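You operate a simulated robot arm through the tools that you are given. There is no shell and no other tool. Be economical: measure what you need, move in short steps, check, and stop when the job is done.

The job below is to be done with a simulated robot arm. You get a single attempt, and the scene is never put back.

## Task
Take the wooden brush and put it on top of the pink carton.

It is judged by the outcome, as a careful person would: the job done as asked, and still so three seconds after it is handed in. It fails if anything else is knocked over, pushed out of place, dropped, spilled or broken.

## Robot
A 6-joint arm with a two-finger parallel gripper, fixed in place. Base frame: the origin is at the foot of the arm, x ahead of it, y to its left, z up; the work surface is at about z = 0. Units: m, rad, N and s.
With the tool pointing down near the work surface it reaches from about 0.18 to 0.46 m from the base axis. Its first joint turns from -1.222 to 1.222 rad. Payload 1.9 kg.
The TCP is the grasp point between the finger pads, 0.023 m short of the fingertips. In the tool frame z runs along the fingers and y along their closing line. Largest opening 0.094 m; finger width 0.038, thickness 0.01; the body of the gripper, 0.054 by 0.096 m, starts 0.039 m behind the TCP.
Orientation is that of the tool frame in the base frame, as a unit quaternion [w, x, y, z]. With the fingers straight down and closing along the base's y, the tool's x points along the base's -x, its y along +y and its z along -z.

## Interface
- The arm moves only by the tool play_rows. Its argument "rows" is a list of rows, each an object of numbers (a shift or turn left out is 0, a gripper value left out holds the last): "dx", "dy", "dz": the shift along the base's x, y, z in m; "yaw": the turn about the base's z in rad; "grip": the finger opening in m, from 0 to 0.094. In form: [{"dx": .., "dy": .., "dz": .., "yaw": .., "grip": ..}, ...]. A call has 1 to 12 rows; each row is the pose to reach, as a shift and turn from the pose commanded when the call began. Each row takes 0.2 s and may step no farther than 0.05 m and 0.15 rad from the row before; otherwise, or with a gripper value out of range, the whole call is refused. A pose out of reach is approached as far as the arm can. The call stops where the force on the tool passes 40 N (or 10 N more than at its start, if that is more) or the arm is blocked; 0.2 s more then pass. Each finger travels about 0.108 m/s and halts on what it meets, pressing with about 37 N; the grip force reading is that of the motor and also rises with nothing between the fingers. The clock runs only during rows and for 0.2 s after the last one: add rows that repeat a pose to give the fingers time. The reply holds the time, the measured pose of the TCP, the force on the tool along the base axes, the opening and the grip force, in the units named above and with some noise, and new pictures: "views" is both (left out), scene, wrist or none.
- Cameras (640 x 400 px; columns grow to the right, rows downward): "scene" is fixed at [0.0697, 0.322, 0.4276]; the picture's right is [-0.64, -0.77, 0.00], its down [-0.42, 0.35, -0.84] and it looks along [0.64, -0.53, -0.55] (base axes); focal length 214 px, centre (320, 200). "wrist" rides on the gripper at [0.087, 0.016, -0.074] in the tool frame; the picture's right is [-0.18, 0.98, 0.00], its down [-0.58, -0.11, -0.81] and it looks along [-0.79, -0.15, 0.59] (tool axes); focal length 243 px, centre (320, 200). There is no depth. A picture from a camera that has moved, and an enlarged one, comes with that camera's place and axes in the base frame and with its lens.
- zoom(camera, box): a new picture of the part [left, top, right, bottom] of that camera's present view, enlarged. The clock stands still meanwhile.
- close_job(): hands the job in; it is judged then, once.

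Work in short steps. Places have to be worked out from the pictures, the camera data and where the tool is seen: move nearer, look again, correct. Check each grasp and each placing, and mend what went wrong. You have 90 turns and 200 pictures in all, those below and enlarged ones among them. Open the gripper and draw the arm clear of the work before you hand the job in, unless the task says otherwise; then end with one line.

The tools are called after "Emit:" as name(argument=value, ...) on one line, values as JSON. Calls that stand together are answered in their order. play_rows: Moves the arm, as the interface text tells. Its arguments: {"type":"object","properties":{"rows":{"type":"array","items":{"type":"object","properties":{"dx":{"type":"number"},"dy":{"type":"number"},"dz":{"type":"number"},"yaw":{"type":"number"},"grip":{"type":"number"}}}},"views":{"type":"string","enum":["both","scene","wrist","none"]}},"required":["rows"]} The other tools are called the same way: zoom (camera, box) takes an enlarged picture of a part of a camera's view; close_job () hands the job in.

At the start:

```text
time: 0.0
eef_pos: [0.3134, 0.061, 0.3422]
orientation: [-0.001, 0.001, 1.0, 0.0]
ft_force: [-0.8, -0.5, 0.2]
grip_width: 0.0938
gripper_force: 0.1
```

scene: 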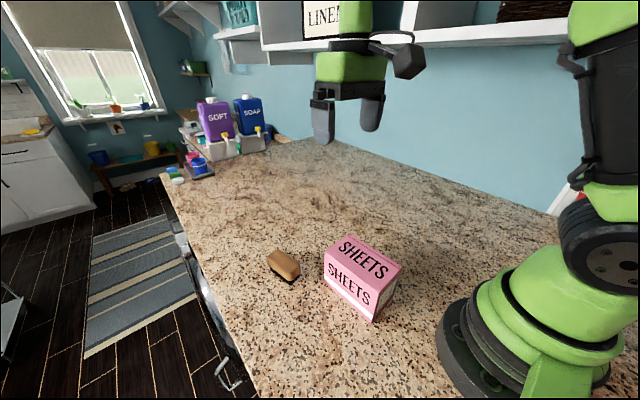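
wrist: 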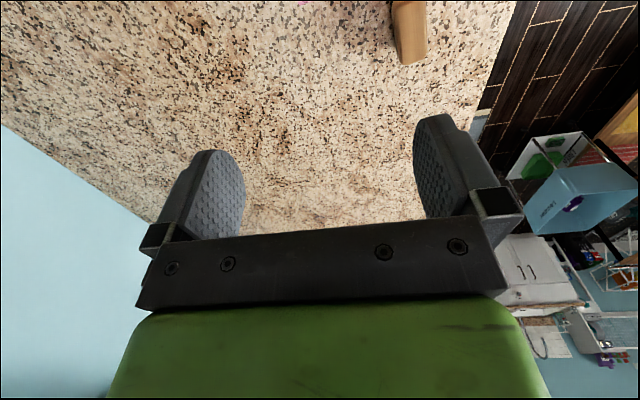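

The scene shows a small brush left of the pink carton; first estimate puts the brush near (0.39, 0.17). I'll zoom in to measure both.

Emit:
zoom(camera="scene", box=[240, 220, 420, 332])

Emit:
zoom(camera="scene", box=[256, 240, 320, 280])

```text
3.56 times, centred on (330, 276) of scene
camera zoom: at [0.0697, 0.322, 0.4276], right [-0.64, -0.77, 0.0], down [-0.42, 0.35, -0.84], along [0.64, -0.53, -0.55], focal length 763 px, centre (284, -70)
```

zoom: 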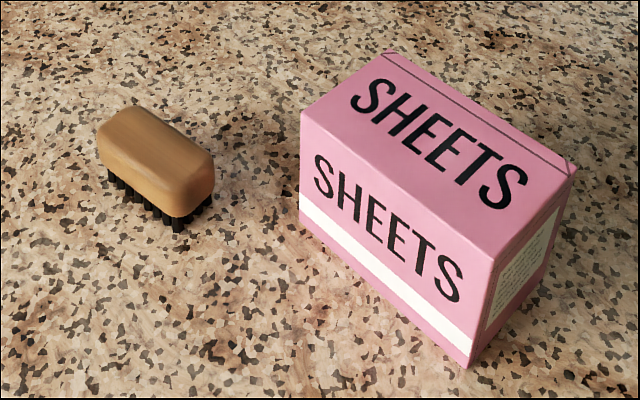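

```text
10.00 times, centred on (288, 260) of scene
camera zoom: at [0.0697, 0.322, 0.4276], right [-0.64, -0.77, 0.0], down [-0.42, 0.35, -0.84], along [0.64, -0.53, -0.55], focal length 2145 px, centre (640, -400)
```

zoom: 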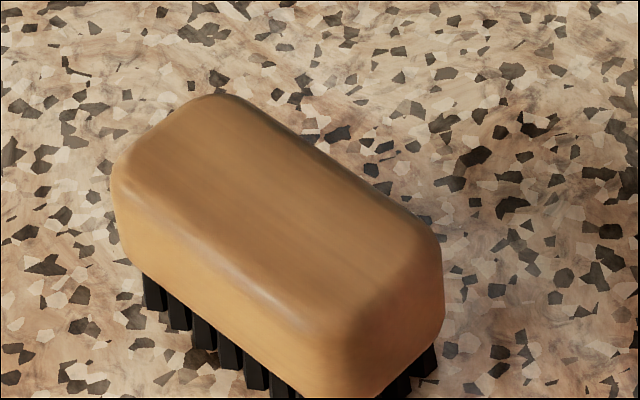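

Carton: top at z≈0.098, spanning x 0.17–0.30, y 0.04–0.115 (centre ≈ 0.238, 0.076). Brush: centre ≈ (0.382, 0.173), long axis ≈ 0.25 rad from x, about 0.036 high. I move above the brush, turn to it and look.

Emit:
play_rows(rows=[{"dx": 0.02, "dy": 0.035, "yaw": 0.08}, {"dx": 0.045, "dy": 0.07, "yaw": 0.16}, {"dx": 0.069, "dy": 0.112, "yaw": 0.25}, {"dx": 0.069, "dy": 0.112, "dz": -0.05, "yaw": 0.25}, {"dx": 0.069, "dy": 0.112, "dz": -0.1, "yaw": 0.25}, {"dx": 0.069, "dy": 0.112, "dz": -0.15, "yaw": 0.25}, {"dx": 0.069, "dy": 0.112, "dz": -0.19, "yaw": 0.25}, {"dx": 0.069, "dy": 0.112, "dz": -0.19, "yaw": 0.25}])

```text
time: 1.8
eef_pos: [0.3756, 0.1723, 0.3127]
orientation: [-0.001, -0.125, 0.992, 0.0]
ft_force: [-0.2, 0.0, -0.5]
grip_width: 0.0941
gripper_force: 0.2
out of reach, approached as far as the arm can: row 3, 4, 5, 6, 7, 8
camera wrist: at [0.2878, 0.1667, 0.3885], right [-0.06, 1.0, 0.0], down [0.59, 0.04, 0.81], along [0.8, 0.05, -0.59], focal length 243 px, centre (320, 200)
```

scene: 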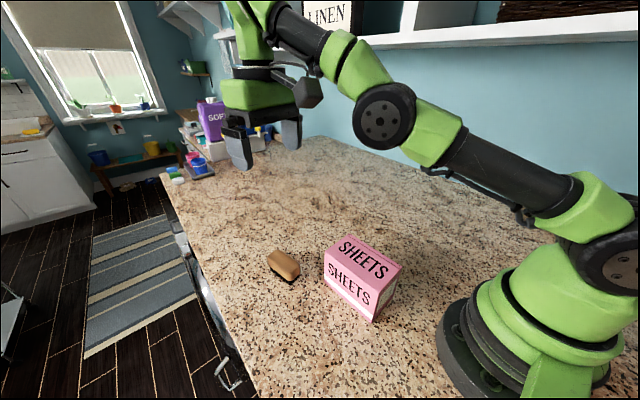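
wrist: 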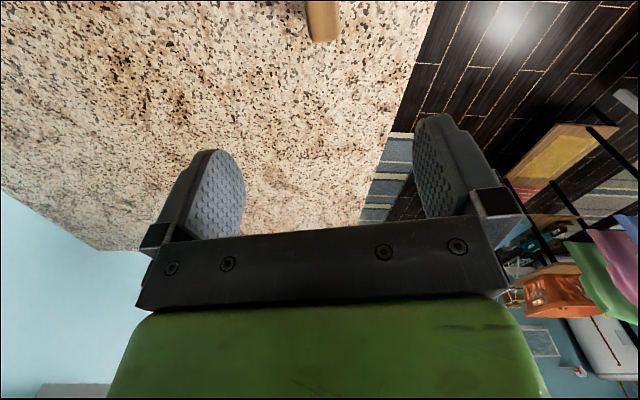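

The reach is limited at this height, so the arm stopped at z≈0.31. I'll pull in a little, then see what the reference pose is.

Emit:
play_rows(rows=[{"dx": -0.03, "dy": -0.015}, {"dx": -0.03, "dy": -0.015}], views="none")

```text
time: 2.4
eef_pos: [0.3655, 0.1686, 0.3335]
orientation: [-0.002, -0.125, 0.992, -0.001]
ft_force: [-0.7, -0.5, -0.8]
grip_width: 0.094
gripper_force: 0.0
out of reach, approached as far as the arm can: row 1, 2
```

Still reported out of reach; I'll retreat more towards the base at this height, then go down.

Emit:
play_rows(rows=[{"dx": -0.04, "dy": -0.02}, {"dx": -0.06, "dy": -0.03}, {"dx": -0.06, "dy": -0.03}], views="none")

```text
time: 3.2
eef_pos: [0.3054, 0.1412, 0.336]
orientation: [0.005, -0.123, 0.992, 0.003]
ft_force: [-1.0, -1.3, -1.8]
grip_width: 0.094
gripper_force: 0.1
out of reach, approached as far as the arm can: row 1
```

Now tracking again at (0.305, 0.141, 0.336). I lower to z≈0.2 (still well above the carton), then move out.

Emit:
play_rows(rows=[{"dz": -0.045}, {"dz": -0.09}, {"dz": -0.135}, {"dz": -0.135}], views="none")

```text
time: 4.2
eef_pos: [0.3027, 0.1394, 0.1971]
orientation: [0.0, -0.124, 0.992, 0.001]
ft_force: [0.5, -0.7, 0.4]
grip_width: 0.0941
gripper_force: 0.0
```

Good. Now move out to above the brush and look.

Emit:
play_rows(rows=[{"dx": 0.035, "dy": 0.015}, {"dx": 0.07, "dy": 0.03}, {"dx": 0.079, "dy": 0.0335}, {"dx": 0.079, "dy": 0.0335, "dz": -0.04}, {"dx": 0.079, "dy": 0.0335, "dz": -0.08}, {"dx": 0.079, "dy": 0.0335, "dz": -0.08}])

```text
time: 5.6
eef_pos: [0.3826, 0.1755, 0.1162]
orientation: [0.0, -0.124, 0.992, 0.0]
ft_force: [0.3, -0.3, 0.4]
grip_width: 0.0942
gripper_force: 0.0
camera wrist: at [0.2943, 0.1682, 0.1906], right [-0.06, 1.0, 0.0], down [0.59, 0.04, 0.81], along [0.8, 0.05, -0.59], focal length 243 px, centre (320, 200)
```

scene: 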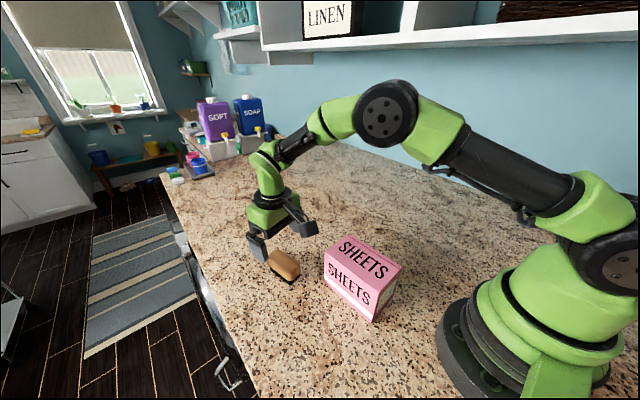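
wrist: 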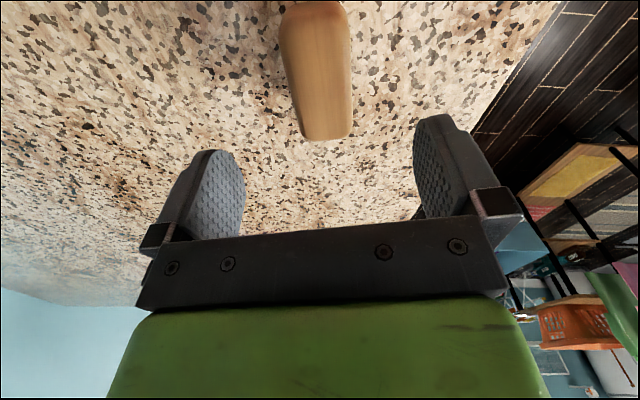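

The brush centre from the wrist view is ≈ (0.381, 0.176), width 0.04, angle ≈ 0.2–0.25: aligned. I descend to z≈0.028.

Emit:
play_rows(rows=[{"dz": -0.03}, {"dz": -0.06}, {"dz": -0.08}, {"dz": -0.088}, {"dz": -0.088}])

```text
time: 6.8
eef_pos: [0.3821, 0.1746, 0.0275]
orientation: [0.0, -0.125, 0.992, 0.0]
ft_force: [-0.1, 0.1, -0.3]
grip_width: 0.0939
gripper_force: 0.0
camera wrist: at [0.2938, 0.1676, 0.1029], right [-0.06, 1.0, 0.0], down [0.59, 0.04, 0.81], along [0.8, 0.05, -0.59], focal length 243 px, centre (320, 200)
```

scene: 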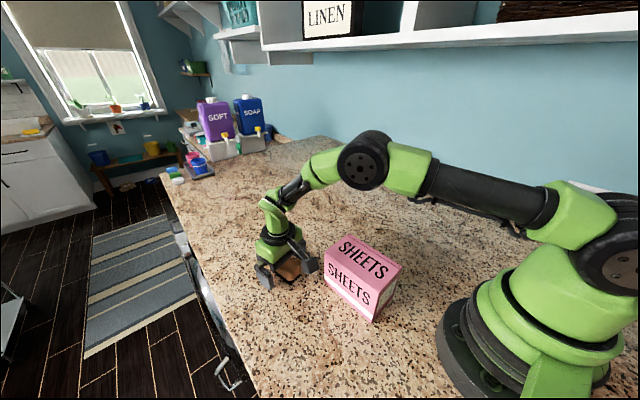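
wrist: 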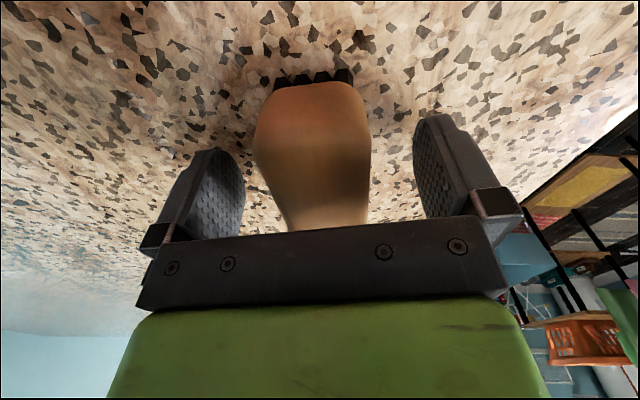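

The brush lies between the fingers, clear of both. I close the gripper in place.

Emit:
play_rows(rows=[{"grip": 0.06}, {"grip": 0.03}, {"grip": 0.03}, {"grip": 0.03}, {"grip": 0.03}], views="wrist")

```text
time: 8.0
eef_pos: [0.3824, 0.1761, 0.0278]
orientation: [0.0, -0.125, 0.992, 0.0]
ft_force: [-0.7, 0.7, 0.8]
grip_width: 0.0395
gripper_force: 37.2
camera wrist: at [0.2938, 0.1676, 0.1031], right [-0.06, 1.0, 0.0], down [0.59, 0.04, 0.81], along [0.8, 0.05, -0.59], focal length 243 px, centre (320, 200)
```

wrist: 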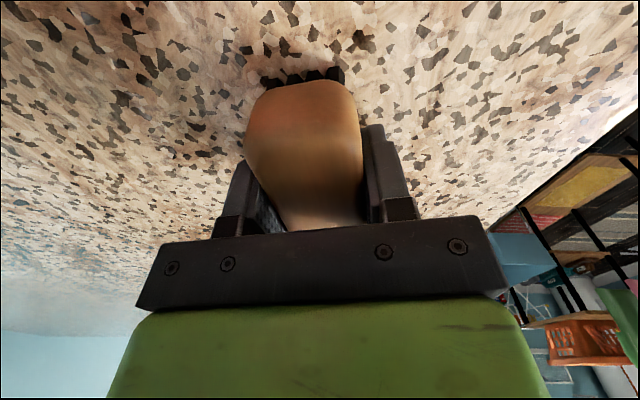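

Gripped at 0.0395 m width with 37 N. I lift straight up to z≈0.18 and check.

Emit:
play_rows(rows=[{"dz": 0.03}, {"dz": 0.07}, {"dz": 0.11}, {"dz": 0.15}, {"dz": 0.15}])

```text
time: 9.2
eef_pos: [0.3841, 0.1744, 0.1792]
orientation: [0.0, -0.123, 0.992, 0.0]
ft_force: [0.4, 0.2, -1.1]
grip_width: 0.0301
gripper_force: 0.0
camera wrist: at [0.2956, 0.1683, 0.2541], right [-0.06, 1.0, 0.0], down [0.59, 0.04, 0.81], along [0.8, 0.05, -0.59], focal length 243 px, centre (320, 200)
```

scene: 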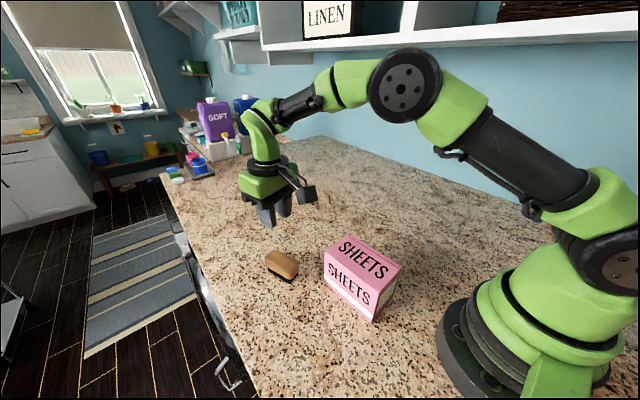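
wrist: 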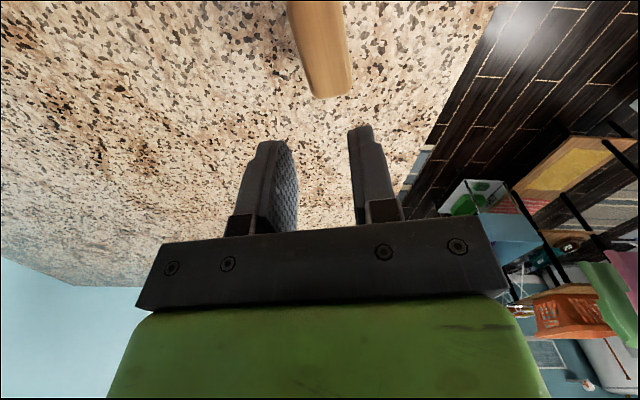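

The brush slipped out during the lift (opening fell to 0.030). I'll look at how it lies now.

Emit:
zoom(camera="scene", box=[240, 220, 420, 332])

Emit:
zoom(camera="wrist", box=[220, 0, 420, 125])

```text
3.56 times, centred on (330, 276) of scene
camera zoom: at [0.0697, 0.322, 0.4276], right [-0.64, -0.77, 0.0], down [-0.42, 0.35, -0.84], along [0.64, -0.53, -0.55], focal length 763 px, centre (284, -70)
```

zoom: 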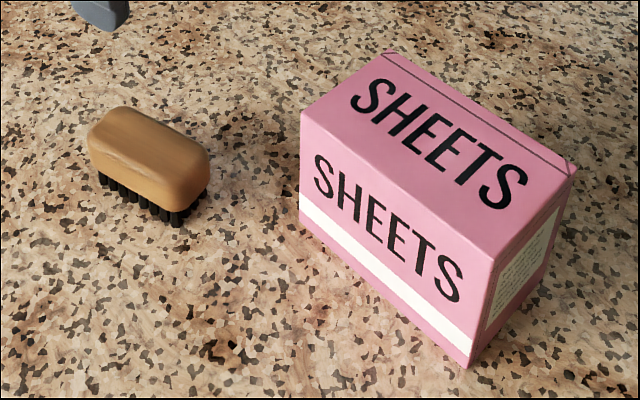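

```text
3.20 times, centred on (320, 62) of wrist
camera zoom: at [0.2956, 0.1683, 0.2541], right [-0.06, 1.0, 0.0], down [0.59, 0.04, 0.81], along [0.8, 0.05, -0.59], focal length 776 px, centre (320, 640)
```

zoom: 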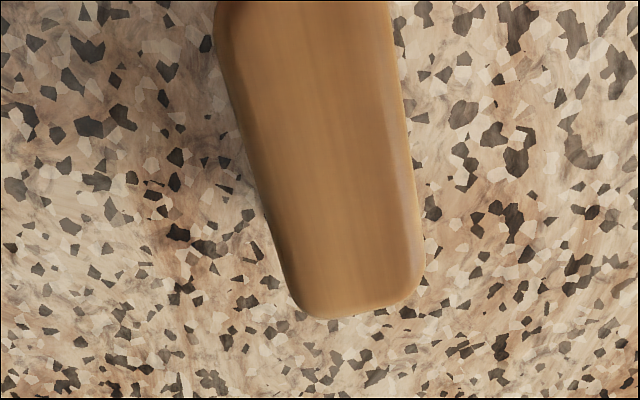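

It's upright, barely moved: centre ≈ (0.388, 0.177), angle ≈ 0.27. I'll reopen, and regrip slightly lower, squeezing fully and lifting slowly.

Emit:
play_rows(rows=[{"grip": 0.08, "yaw": 0.025}, {"dx": 0.003, "dy": 0.002, "grip": 0.08, "yaw": 0.025}, {"dx": 0.003, "dy": 0.002, "dz": -0.05, "yaw": 0.025}, {"dx": 0.003, "dy": 0.002, "dz": -0.1, "yaw": 0.025}, {"dx": 0.003, "dy": 0.002, "dz": -0.1, "yaw": 0.025}], views="wrist")

```text
time: 10.4
eef_pos: [0.384, 0.176, 0.0772]
orientation: [0.0, -0.137, 0.991, 0.0]
ft_force: [-0.4, -0.9, 0.4]
grip_width: 0.0798
gripper_force: 0.0
camera wrist: at [0.2963, 0.1674, 0.1527], right [-0.09, 1.0, 0.0], down [0.59, 0.05, 0.81], along [0.8, 0.07, -0.59], focal length 243 px, centre (320, 200)
```

wrist: 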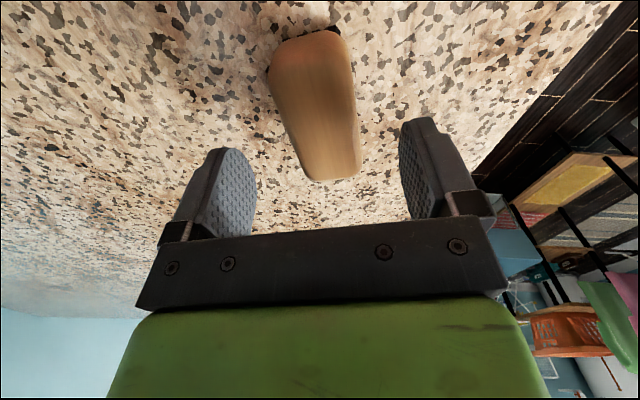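

Brush centred ≈ (0.387, 0.178), angle ≈ 0.29. Fine-correct, descend to z≈0.025 and close fully.

Emit:
play_rows(rows=[{"dx": 0.003, "dy": 0.002, "dz": -0.03, "yaw": 0.015}, {"dx": 0.003, "dy": 0.002, "dz": -0.053, "yaw": 0.015}, {"dx": 0.003, "dy": 0.002, "dz": -0.053, "yaw": 0.015}, {"dx": 0.003, "dy": 0.002, "dz": -0.053, "yaw": 0.015, "grip": 0.05}, {"dx": 0.003, "dy": 0.002, "dz": -0.053, "yaw": 0.015, "grip": 0.02}, {"dx": 0.003, "dy": 0.002, "dz": -0.053, "yaw": 0.015, "grip": 0.0}, {"dx": 0.003, "dy": 0.002, "dz": -0.053, "yaw": 0.015, "grip": 0.0}, {"dx": 0.003, "dy": 0.002, "dz": -0.053, "yaw": 0.015, "grip": 0.0}])

Emit:
zoom(camera="scene", box=[240, 220, 336, 280])

```text
time: 12.2
eef_pos: [0.3873, 0.1778, 0.0242]
orientation: [0.0, -0.143, 0.99, 0.0]
ft_force: [-0.2, 1.1, 1.0]
grip_width: 0.0394
gripper_force: 36.3
camera wrist: at [0.2996, 0.1683, 0.1001], right [-0.1, 0.99, 0.0], down [0.59, 0.06, 0.81], along [0.8, 0.08, -0.59], focal length 243 px, centre (320, 200)
```

scene: 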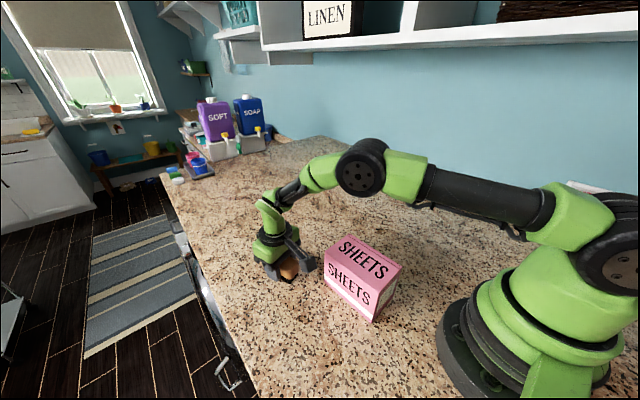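
wrist: 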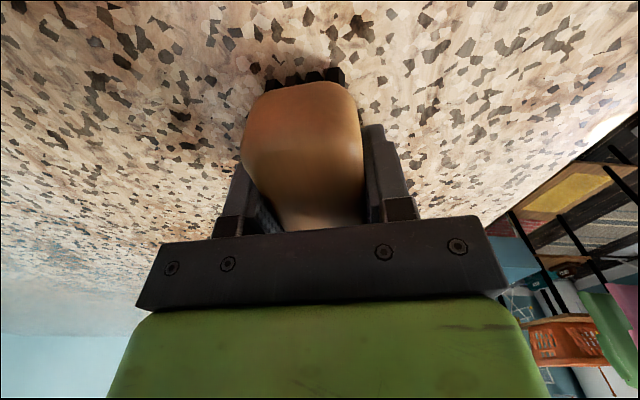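

```text
6.67 times, centred on (288, 250) of scene
camera zoom: at [0.0697, 0.322, 0.4276], right [-0.64, -0.77, 0.0], down [-0.42, 0.35, -0.84], along [0.64, -0.53, -0.55], focal length 1430 px, centre (533, -133)
```

zoom: 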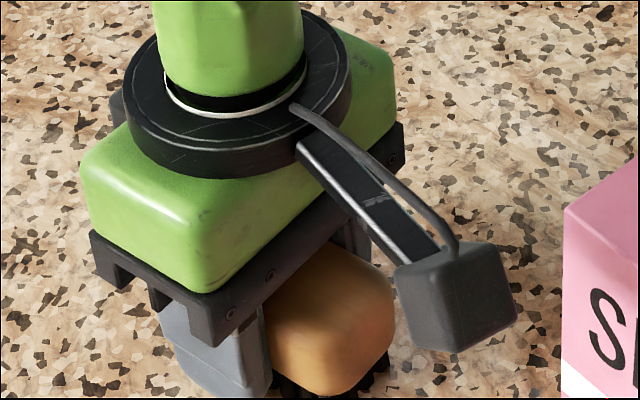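

Gripped at 0.0394 with 36 N. Lift slowly by 3 cm and check.

Emit:
play_rows(rows=[{"dz": 0.003}, {"dz": 0.007}, {"dz": 0.012}, {"dz": 0.018}, {"dz": 0.024}, {"dz": 0.03}, {"dz": 0.03}])

Emit:
zoom(camera="scene", box=[240, 220, 336, 280])

```text
time: 13.8
eef_pos: [0.3878, 0.1776, 0.0555]
orientation: [0.0, -0.143, 0.99, 0.0]
ft_force: [0.2, -0.5, -0.3]
grip_width: 0.0395
gripper_force: 36.8
camera wrist: at [0.2997, 0.1675, 0.1308], right [-0.1, 0.99, 0.0], down [0.59, 0.06, 0.81], along [0.8, 0.08, -0.59], focal length 243 px, centre (320, 200)
```

scene: 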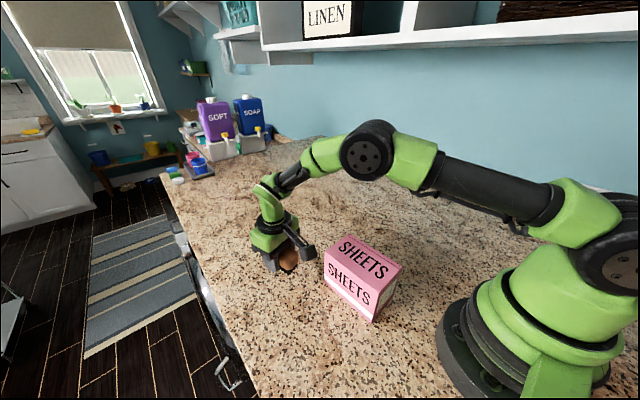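
wrist: 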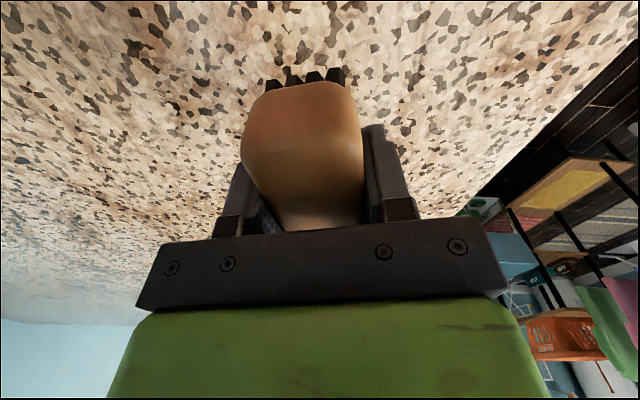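

```text
6.67 times, centred on (288, 250) of scene
camera zoom: at [0.0697, 0.322, 0.4276], right [-0.64, -0.77, 0.0], down [-0.42, 0.35, -0.84], along [0.64, -0.53, -0.55], focal length 1430 px, centre (533, -133)
```

zoom: 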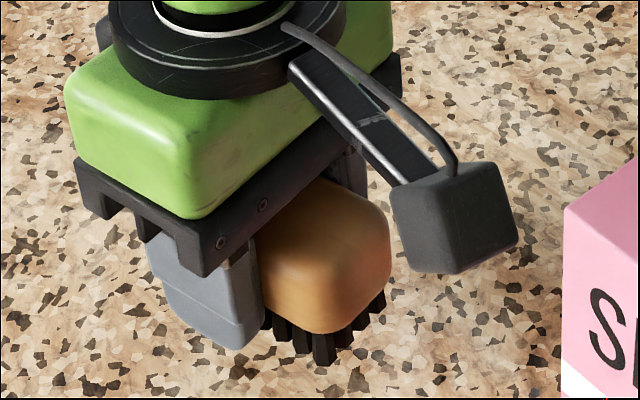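

The brush is held and level now. Continue lifting at a gentle pace to z≈0.165.

Emit:
play_rows(rows=[{"dz": 0.006}, {"dz": 0.014}, {"dz": 0.024}, {"dz": 0.036}, {"dz": 0.048}, {"dz": 0.06}, {"dz": 0.072}, {"dz": 0.084}, {"dz": 0.096}, {"dz": 0.104}, {"dz": 0.11}, {"dz": 0.11}], views="wrist")

```text
time: 16.4
eef_pos: [0.3871, 0.1775, 0.165]
orientation: [0.001, -0.143, 0.99, -0.001]
ft_force: [-0.1, 0.3, -1.1]
grip_width: 0.0392
gripper_force: 37.7
camera wrist: at [0.2998, 0.1672, 0.2409], right [-0.1, 0.99, 0.0], down [0.59, 0.06, 0.81], along [0.8, 0.08, -0.59], focal length 243 px, centre (320, 200)
```

wrist: 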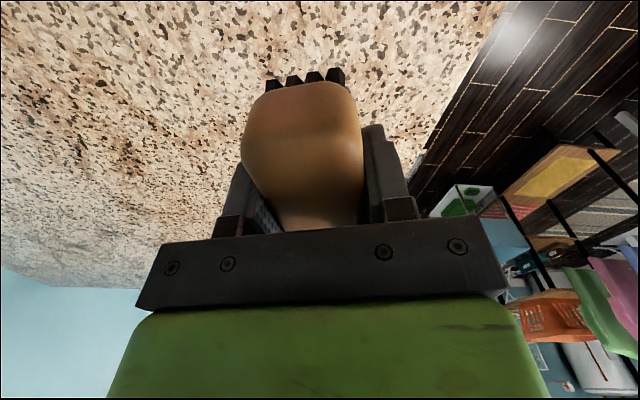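

Still held. Now carry it over the carton centre (0.238, 0.076), turning the yaw to ≈0.06 to match the carton.

Emit:
play_rows(rows=[{"dx": -0.008, "dy": -0.005, "yaw": -0.01}, {"dx": -0.02, "dy": -0.014, "yaw": -0.03}, {"dx": -0.035, "dy": -0.024, "yaw": -0.055}, {"dx": -0.052, "dy": -0.035, "yaw": -0.08}, {"dx": -0.07, "dy": -0.048, "yaw": -0.11}, {"dx": -0.088, "dy": -0.06, "yaw": -0.14}, {"dx": -0.105, "dy": -0.072, "yaw": -0.17}, {"dx": -0.121, "dy": -0.083, "yaw": -0.195}, {"dx": -0.135, "dy": -0.092, "yaw": -0.215}, {"dx": -0.144, "dy": -0.098, "yaw": -0.225}, {"dx": -0.149, "dy": -0.1015, "yaw": -0.23}, {"dx": -0.149, "dy": -0.1015, "yaw": -0.23}])

Emit:
zoom(camera="scene", box=[280, 200, 440, 300])

```text
time: 19.0
eef_pos: [0.2397, 0.0769, 0.1659]
orientation: [-0.001, -0.029, 1.0, 0.0]
ft_force: [0.2, 0.4, 0.4]
grip_width: 0.0395
gripper_force: 37.5
camera wrist: at [0.1515, 0.0861, 0.241], right [0.13, 0.99, 0.0], down [0.59, -0.08, 0.81], along [0.8, -0.1, -0.59], focal length 243 px, centre (320, 200)
```

scene: 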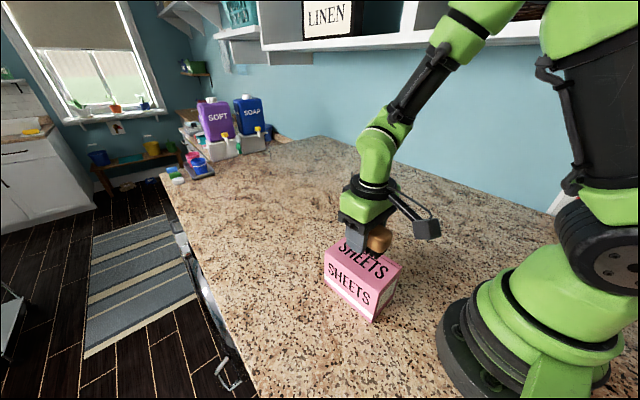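
wrist: 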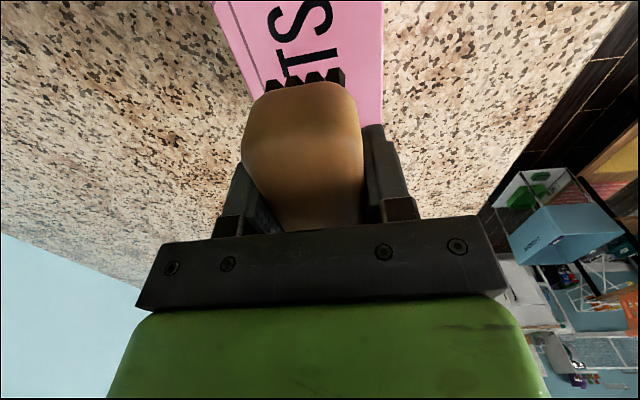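

```text
4.00 times, centred on (360, 250) of scene
camera zoom: at [0.0697, 0.322, 0.4276], right [-0.64, -0.77, 0.0], down [-0.42, 0.35, -0.84], along [0.64, -0.53, -0.55], focal length 858 px, centre (160, 0)
```

zoom: 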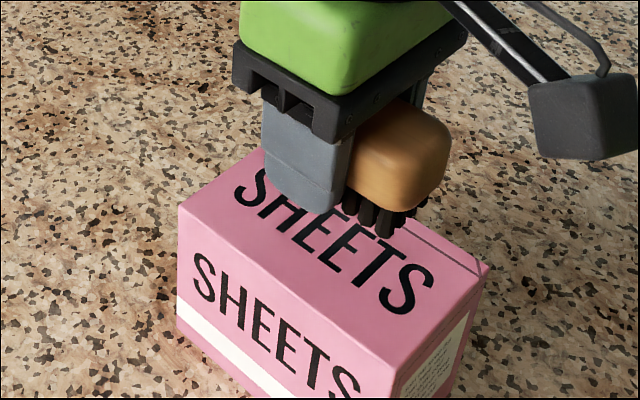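

Both views confirm the brush is centred over the carton (top y 0.033–0.111). Lower gently to z≈0.128.

Emit:
play_rows(rows=[{"dz": -0.006}, {"dz": -0.014}, {"dz": -0.022}, {"dz": -0.029}, {"dz": -0.034}, {"dz": -0.037}, {"dz": -0.037}], views="none")

Emit:
zoom(camera="scene", box=[312, 220, 408, 280])

```text
time: 20.6
eef_pos: [0.2377, 0.0764, 0.1294]
orientation: [0.0, -0.03, 1.0, 0.0]
ft_force: [-0.2, -0.5, -1.6]
grip_width: 0.0394
gripper_force: 36.4
```

```text
6.67 times, centred on (360, 250) of scene
camera zoom: at [0.0697, 0.322, 0.4276], right [-0.64, -0.77, 0.0], down [-0.42, 0.35, -0.84], along [0.64, -0.53, -0.55], focal length 1430 px, centre (53, -133)
```

zoom: 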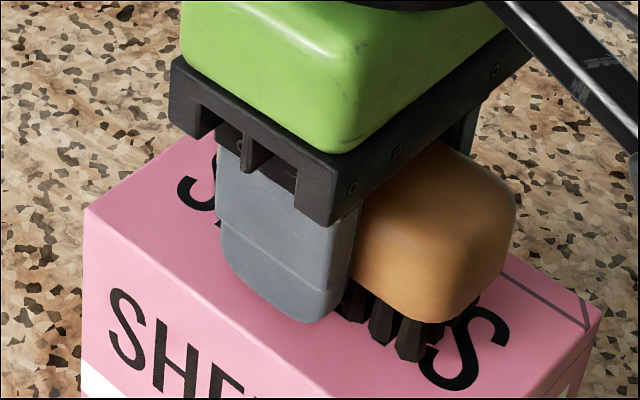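

Close to contact but no force yet. Step down in 1 mm increments, watching the force.

Emit:
play_rows(rows=[{"dz": -0.001}, {"dz": -0.002}, {"dz": -0.003}, {"dz": -0.003}], views="none")

Emit:
zoom(camera="scene", box=[344, 240, 408, 280])

```text
time: 21.6
eef_pos: [0.2376, 0.0764, 0.1254]
orientation: [0.0, -0.029, 1.0, 0.0]
ft_force: [0.1, 0.3, -0.6]
grip_width: 0.0394
gripper_force: 37.2
```

```text
10.00 times, centred on (376, 260) of scene
camera zoom: at [0.0697, 0.322, 0.4276], right [-0.64, -0.77, 0.0], down [-0.42, 0.35, -0.84], along [0.64, -0.53, -0.55], focal length 2145 px, centre (-240, -400)
```

zoom: 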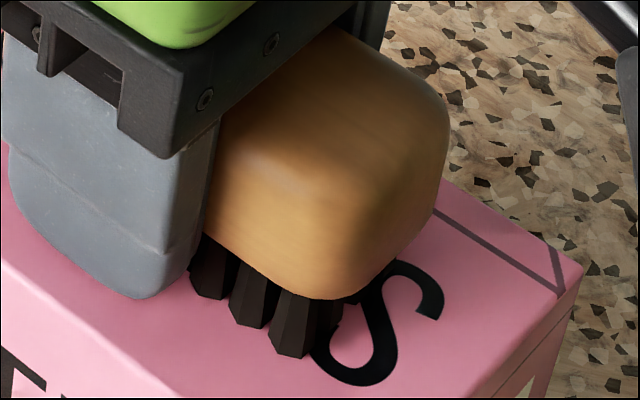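

No contact force yet; continue down 3 mm.

Emit:
play_rows(rows=[{"dz": -0.001}, {"dz": -0.002}, {"dz": -0.003}, {"dz": -0.003}], views="none")

Emit:
zoom(camera="scene", box=[344, 240, 408, 280])

```text
time: 22.6
eef_pos: [0.2391, 0.0761, 0.1226]
orientation: [0.002, -0.03, 1.0, 0.0]
ft_force: [-3.7, 4.5, 37.0]
grip_width: 0.0396
gripper_force: 36.6
```

```text
10.00 times, centred on (376, 260) of scene
camera zoom: at [0.0696, 0.322, 0.4276], right [-0.64, -0.77, 0.0], down [-0.42, 0.35, -0.84], along [0.64, -0.53, -0.55], focal length 2145 px, centre (-240, -400)
```

zoom: 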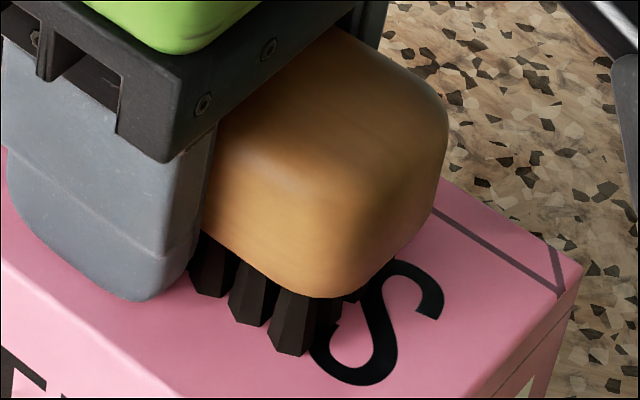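

Firm contact (37 N) at z≈0.1226. I back off 2 mm to relieve the load, then open slowly.

Emit:
play_rows(rows=[{"dz": 0.001}, {"dz": 0.002}, {"dz": 0.002}, {"dz": 0.002, "grip": 0.042}, {"dz": 0.002, "grip": 0.05}, {"dz": 0.002, "grip": 0.06}, {"dz": 0.002, "grip": 0.07}, {"dz": 0.002, "grip": 0.07}])

```text
time: 24.4
eef_pos: [0.2381, 0.0755, 0.1238]
orientation: [0.0, -0.03, 1.0, 0.0]
ft_force: [-0.1, 0.4, -0.2]
grip_width: 0.0701
gripper_force: 0.0
camera wrist: at [0.1503, 0.086, 0.1999], right [0.13, 0.99, 0.0], down [0.59, -0.07, 0.81], along [0.8, -0.1, -0.59], focal length 243 px, centre (320, 200)
```

scene: 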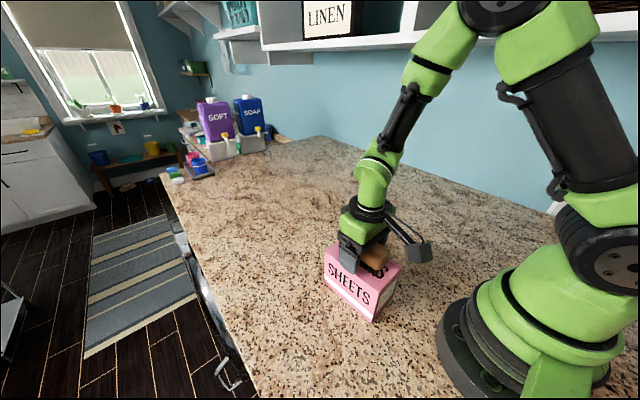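
wrist: 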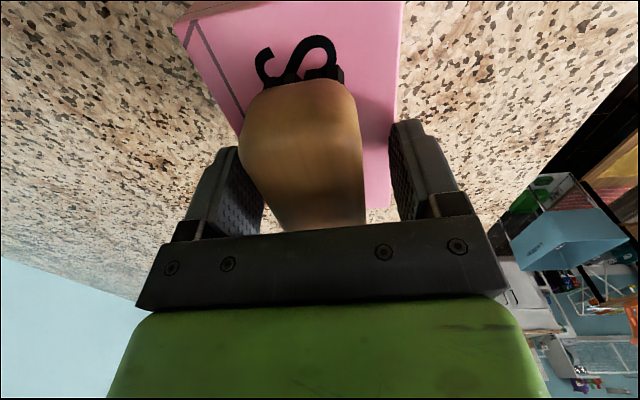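

The fingers are free and the brush rests on the carton. Open a bit more and rise straight up, slowly at first.

Emit:
play_rows(rows=[{"grip": 0.085}, {"grip": 0.085}, {"dz": 0.01}, {"dz": 0.025}, {"dz": 0.045}, {"dz": 0.075}, {"dz": 0.11}, {"dz": 0.14}, {"dz": 0.14}])

Emit:
zoom(camera="scene", box=[280, 220, 440, 320])

```text
time: 26.4
eef_pos: [0.2393, 0.0757, 0.2653]
orientation: [0.001, -0.03, 1.0, 0.0]
ft_force: [0.3, 0.1, 0.6]
grip_width: 0.085
gripper_force: 0.1
camera wrist: at [0.1516, 0.0862, 0.3406], right [0.13, 0.99, 0.0], down [0.59, -0.07, 0.81], along [0.8, -0.1, -0.59], focal length 243 px, centre (320, 200)
```

scene: 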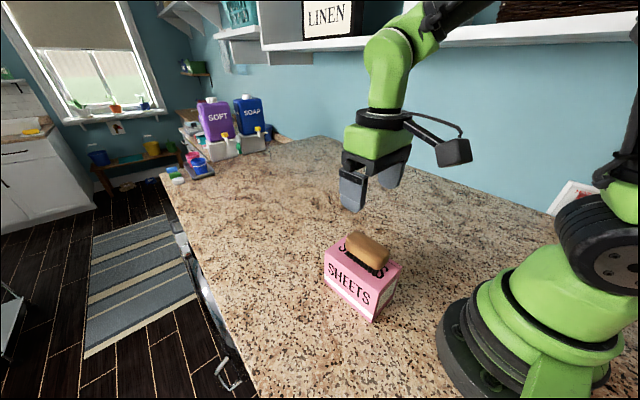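
wrist: 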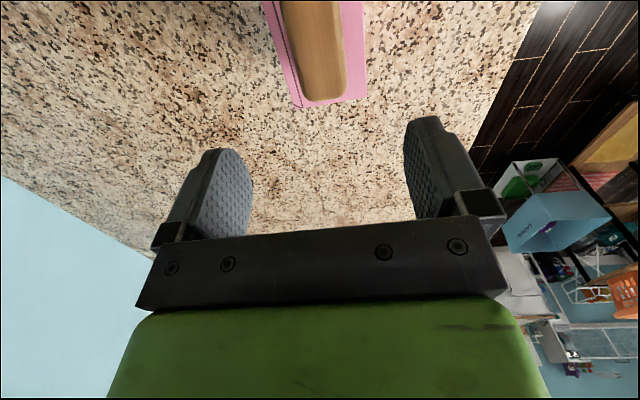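

```text
4.00 times, centred on (360, 270) of scene
camera zoom: at [0.0697, 0.322, 0.4276], right [-0.64, -0.77, 0.0], down [-0.42, 0.35, -0.84], along [0.64, -0.53, -0.55], focal length 858 px, centre (160, -80)
```

zoom: 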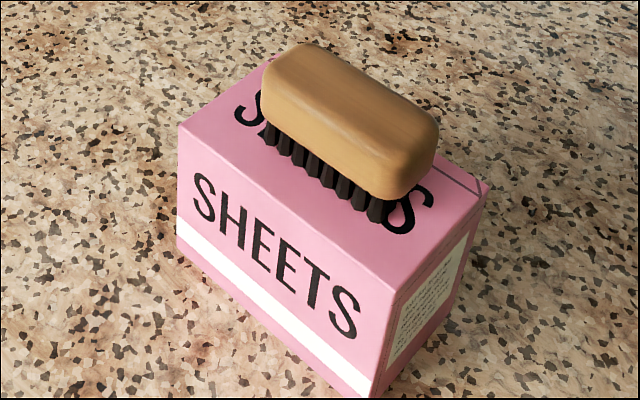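

The brush sits flat and centred on the carton, which hasn't moved. The arm is clear and the gripper is open, so I hand the job in.

Emit:
close_job()

```text
The job is handed in.
```

The wooden brush is on top of the pink carton, sitting flat and centred, bristles down. On my first lift it slipped back to the worktop and landed upright, so I gripped it again. Nothing else was disturbed.
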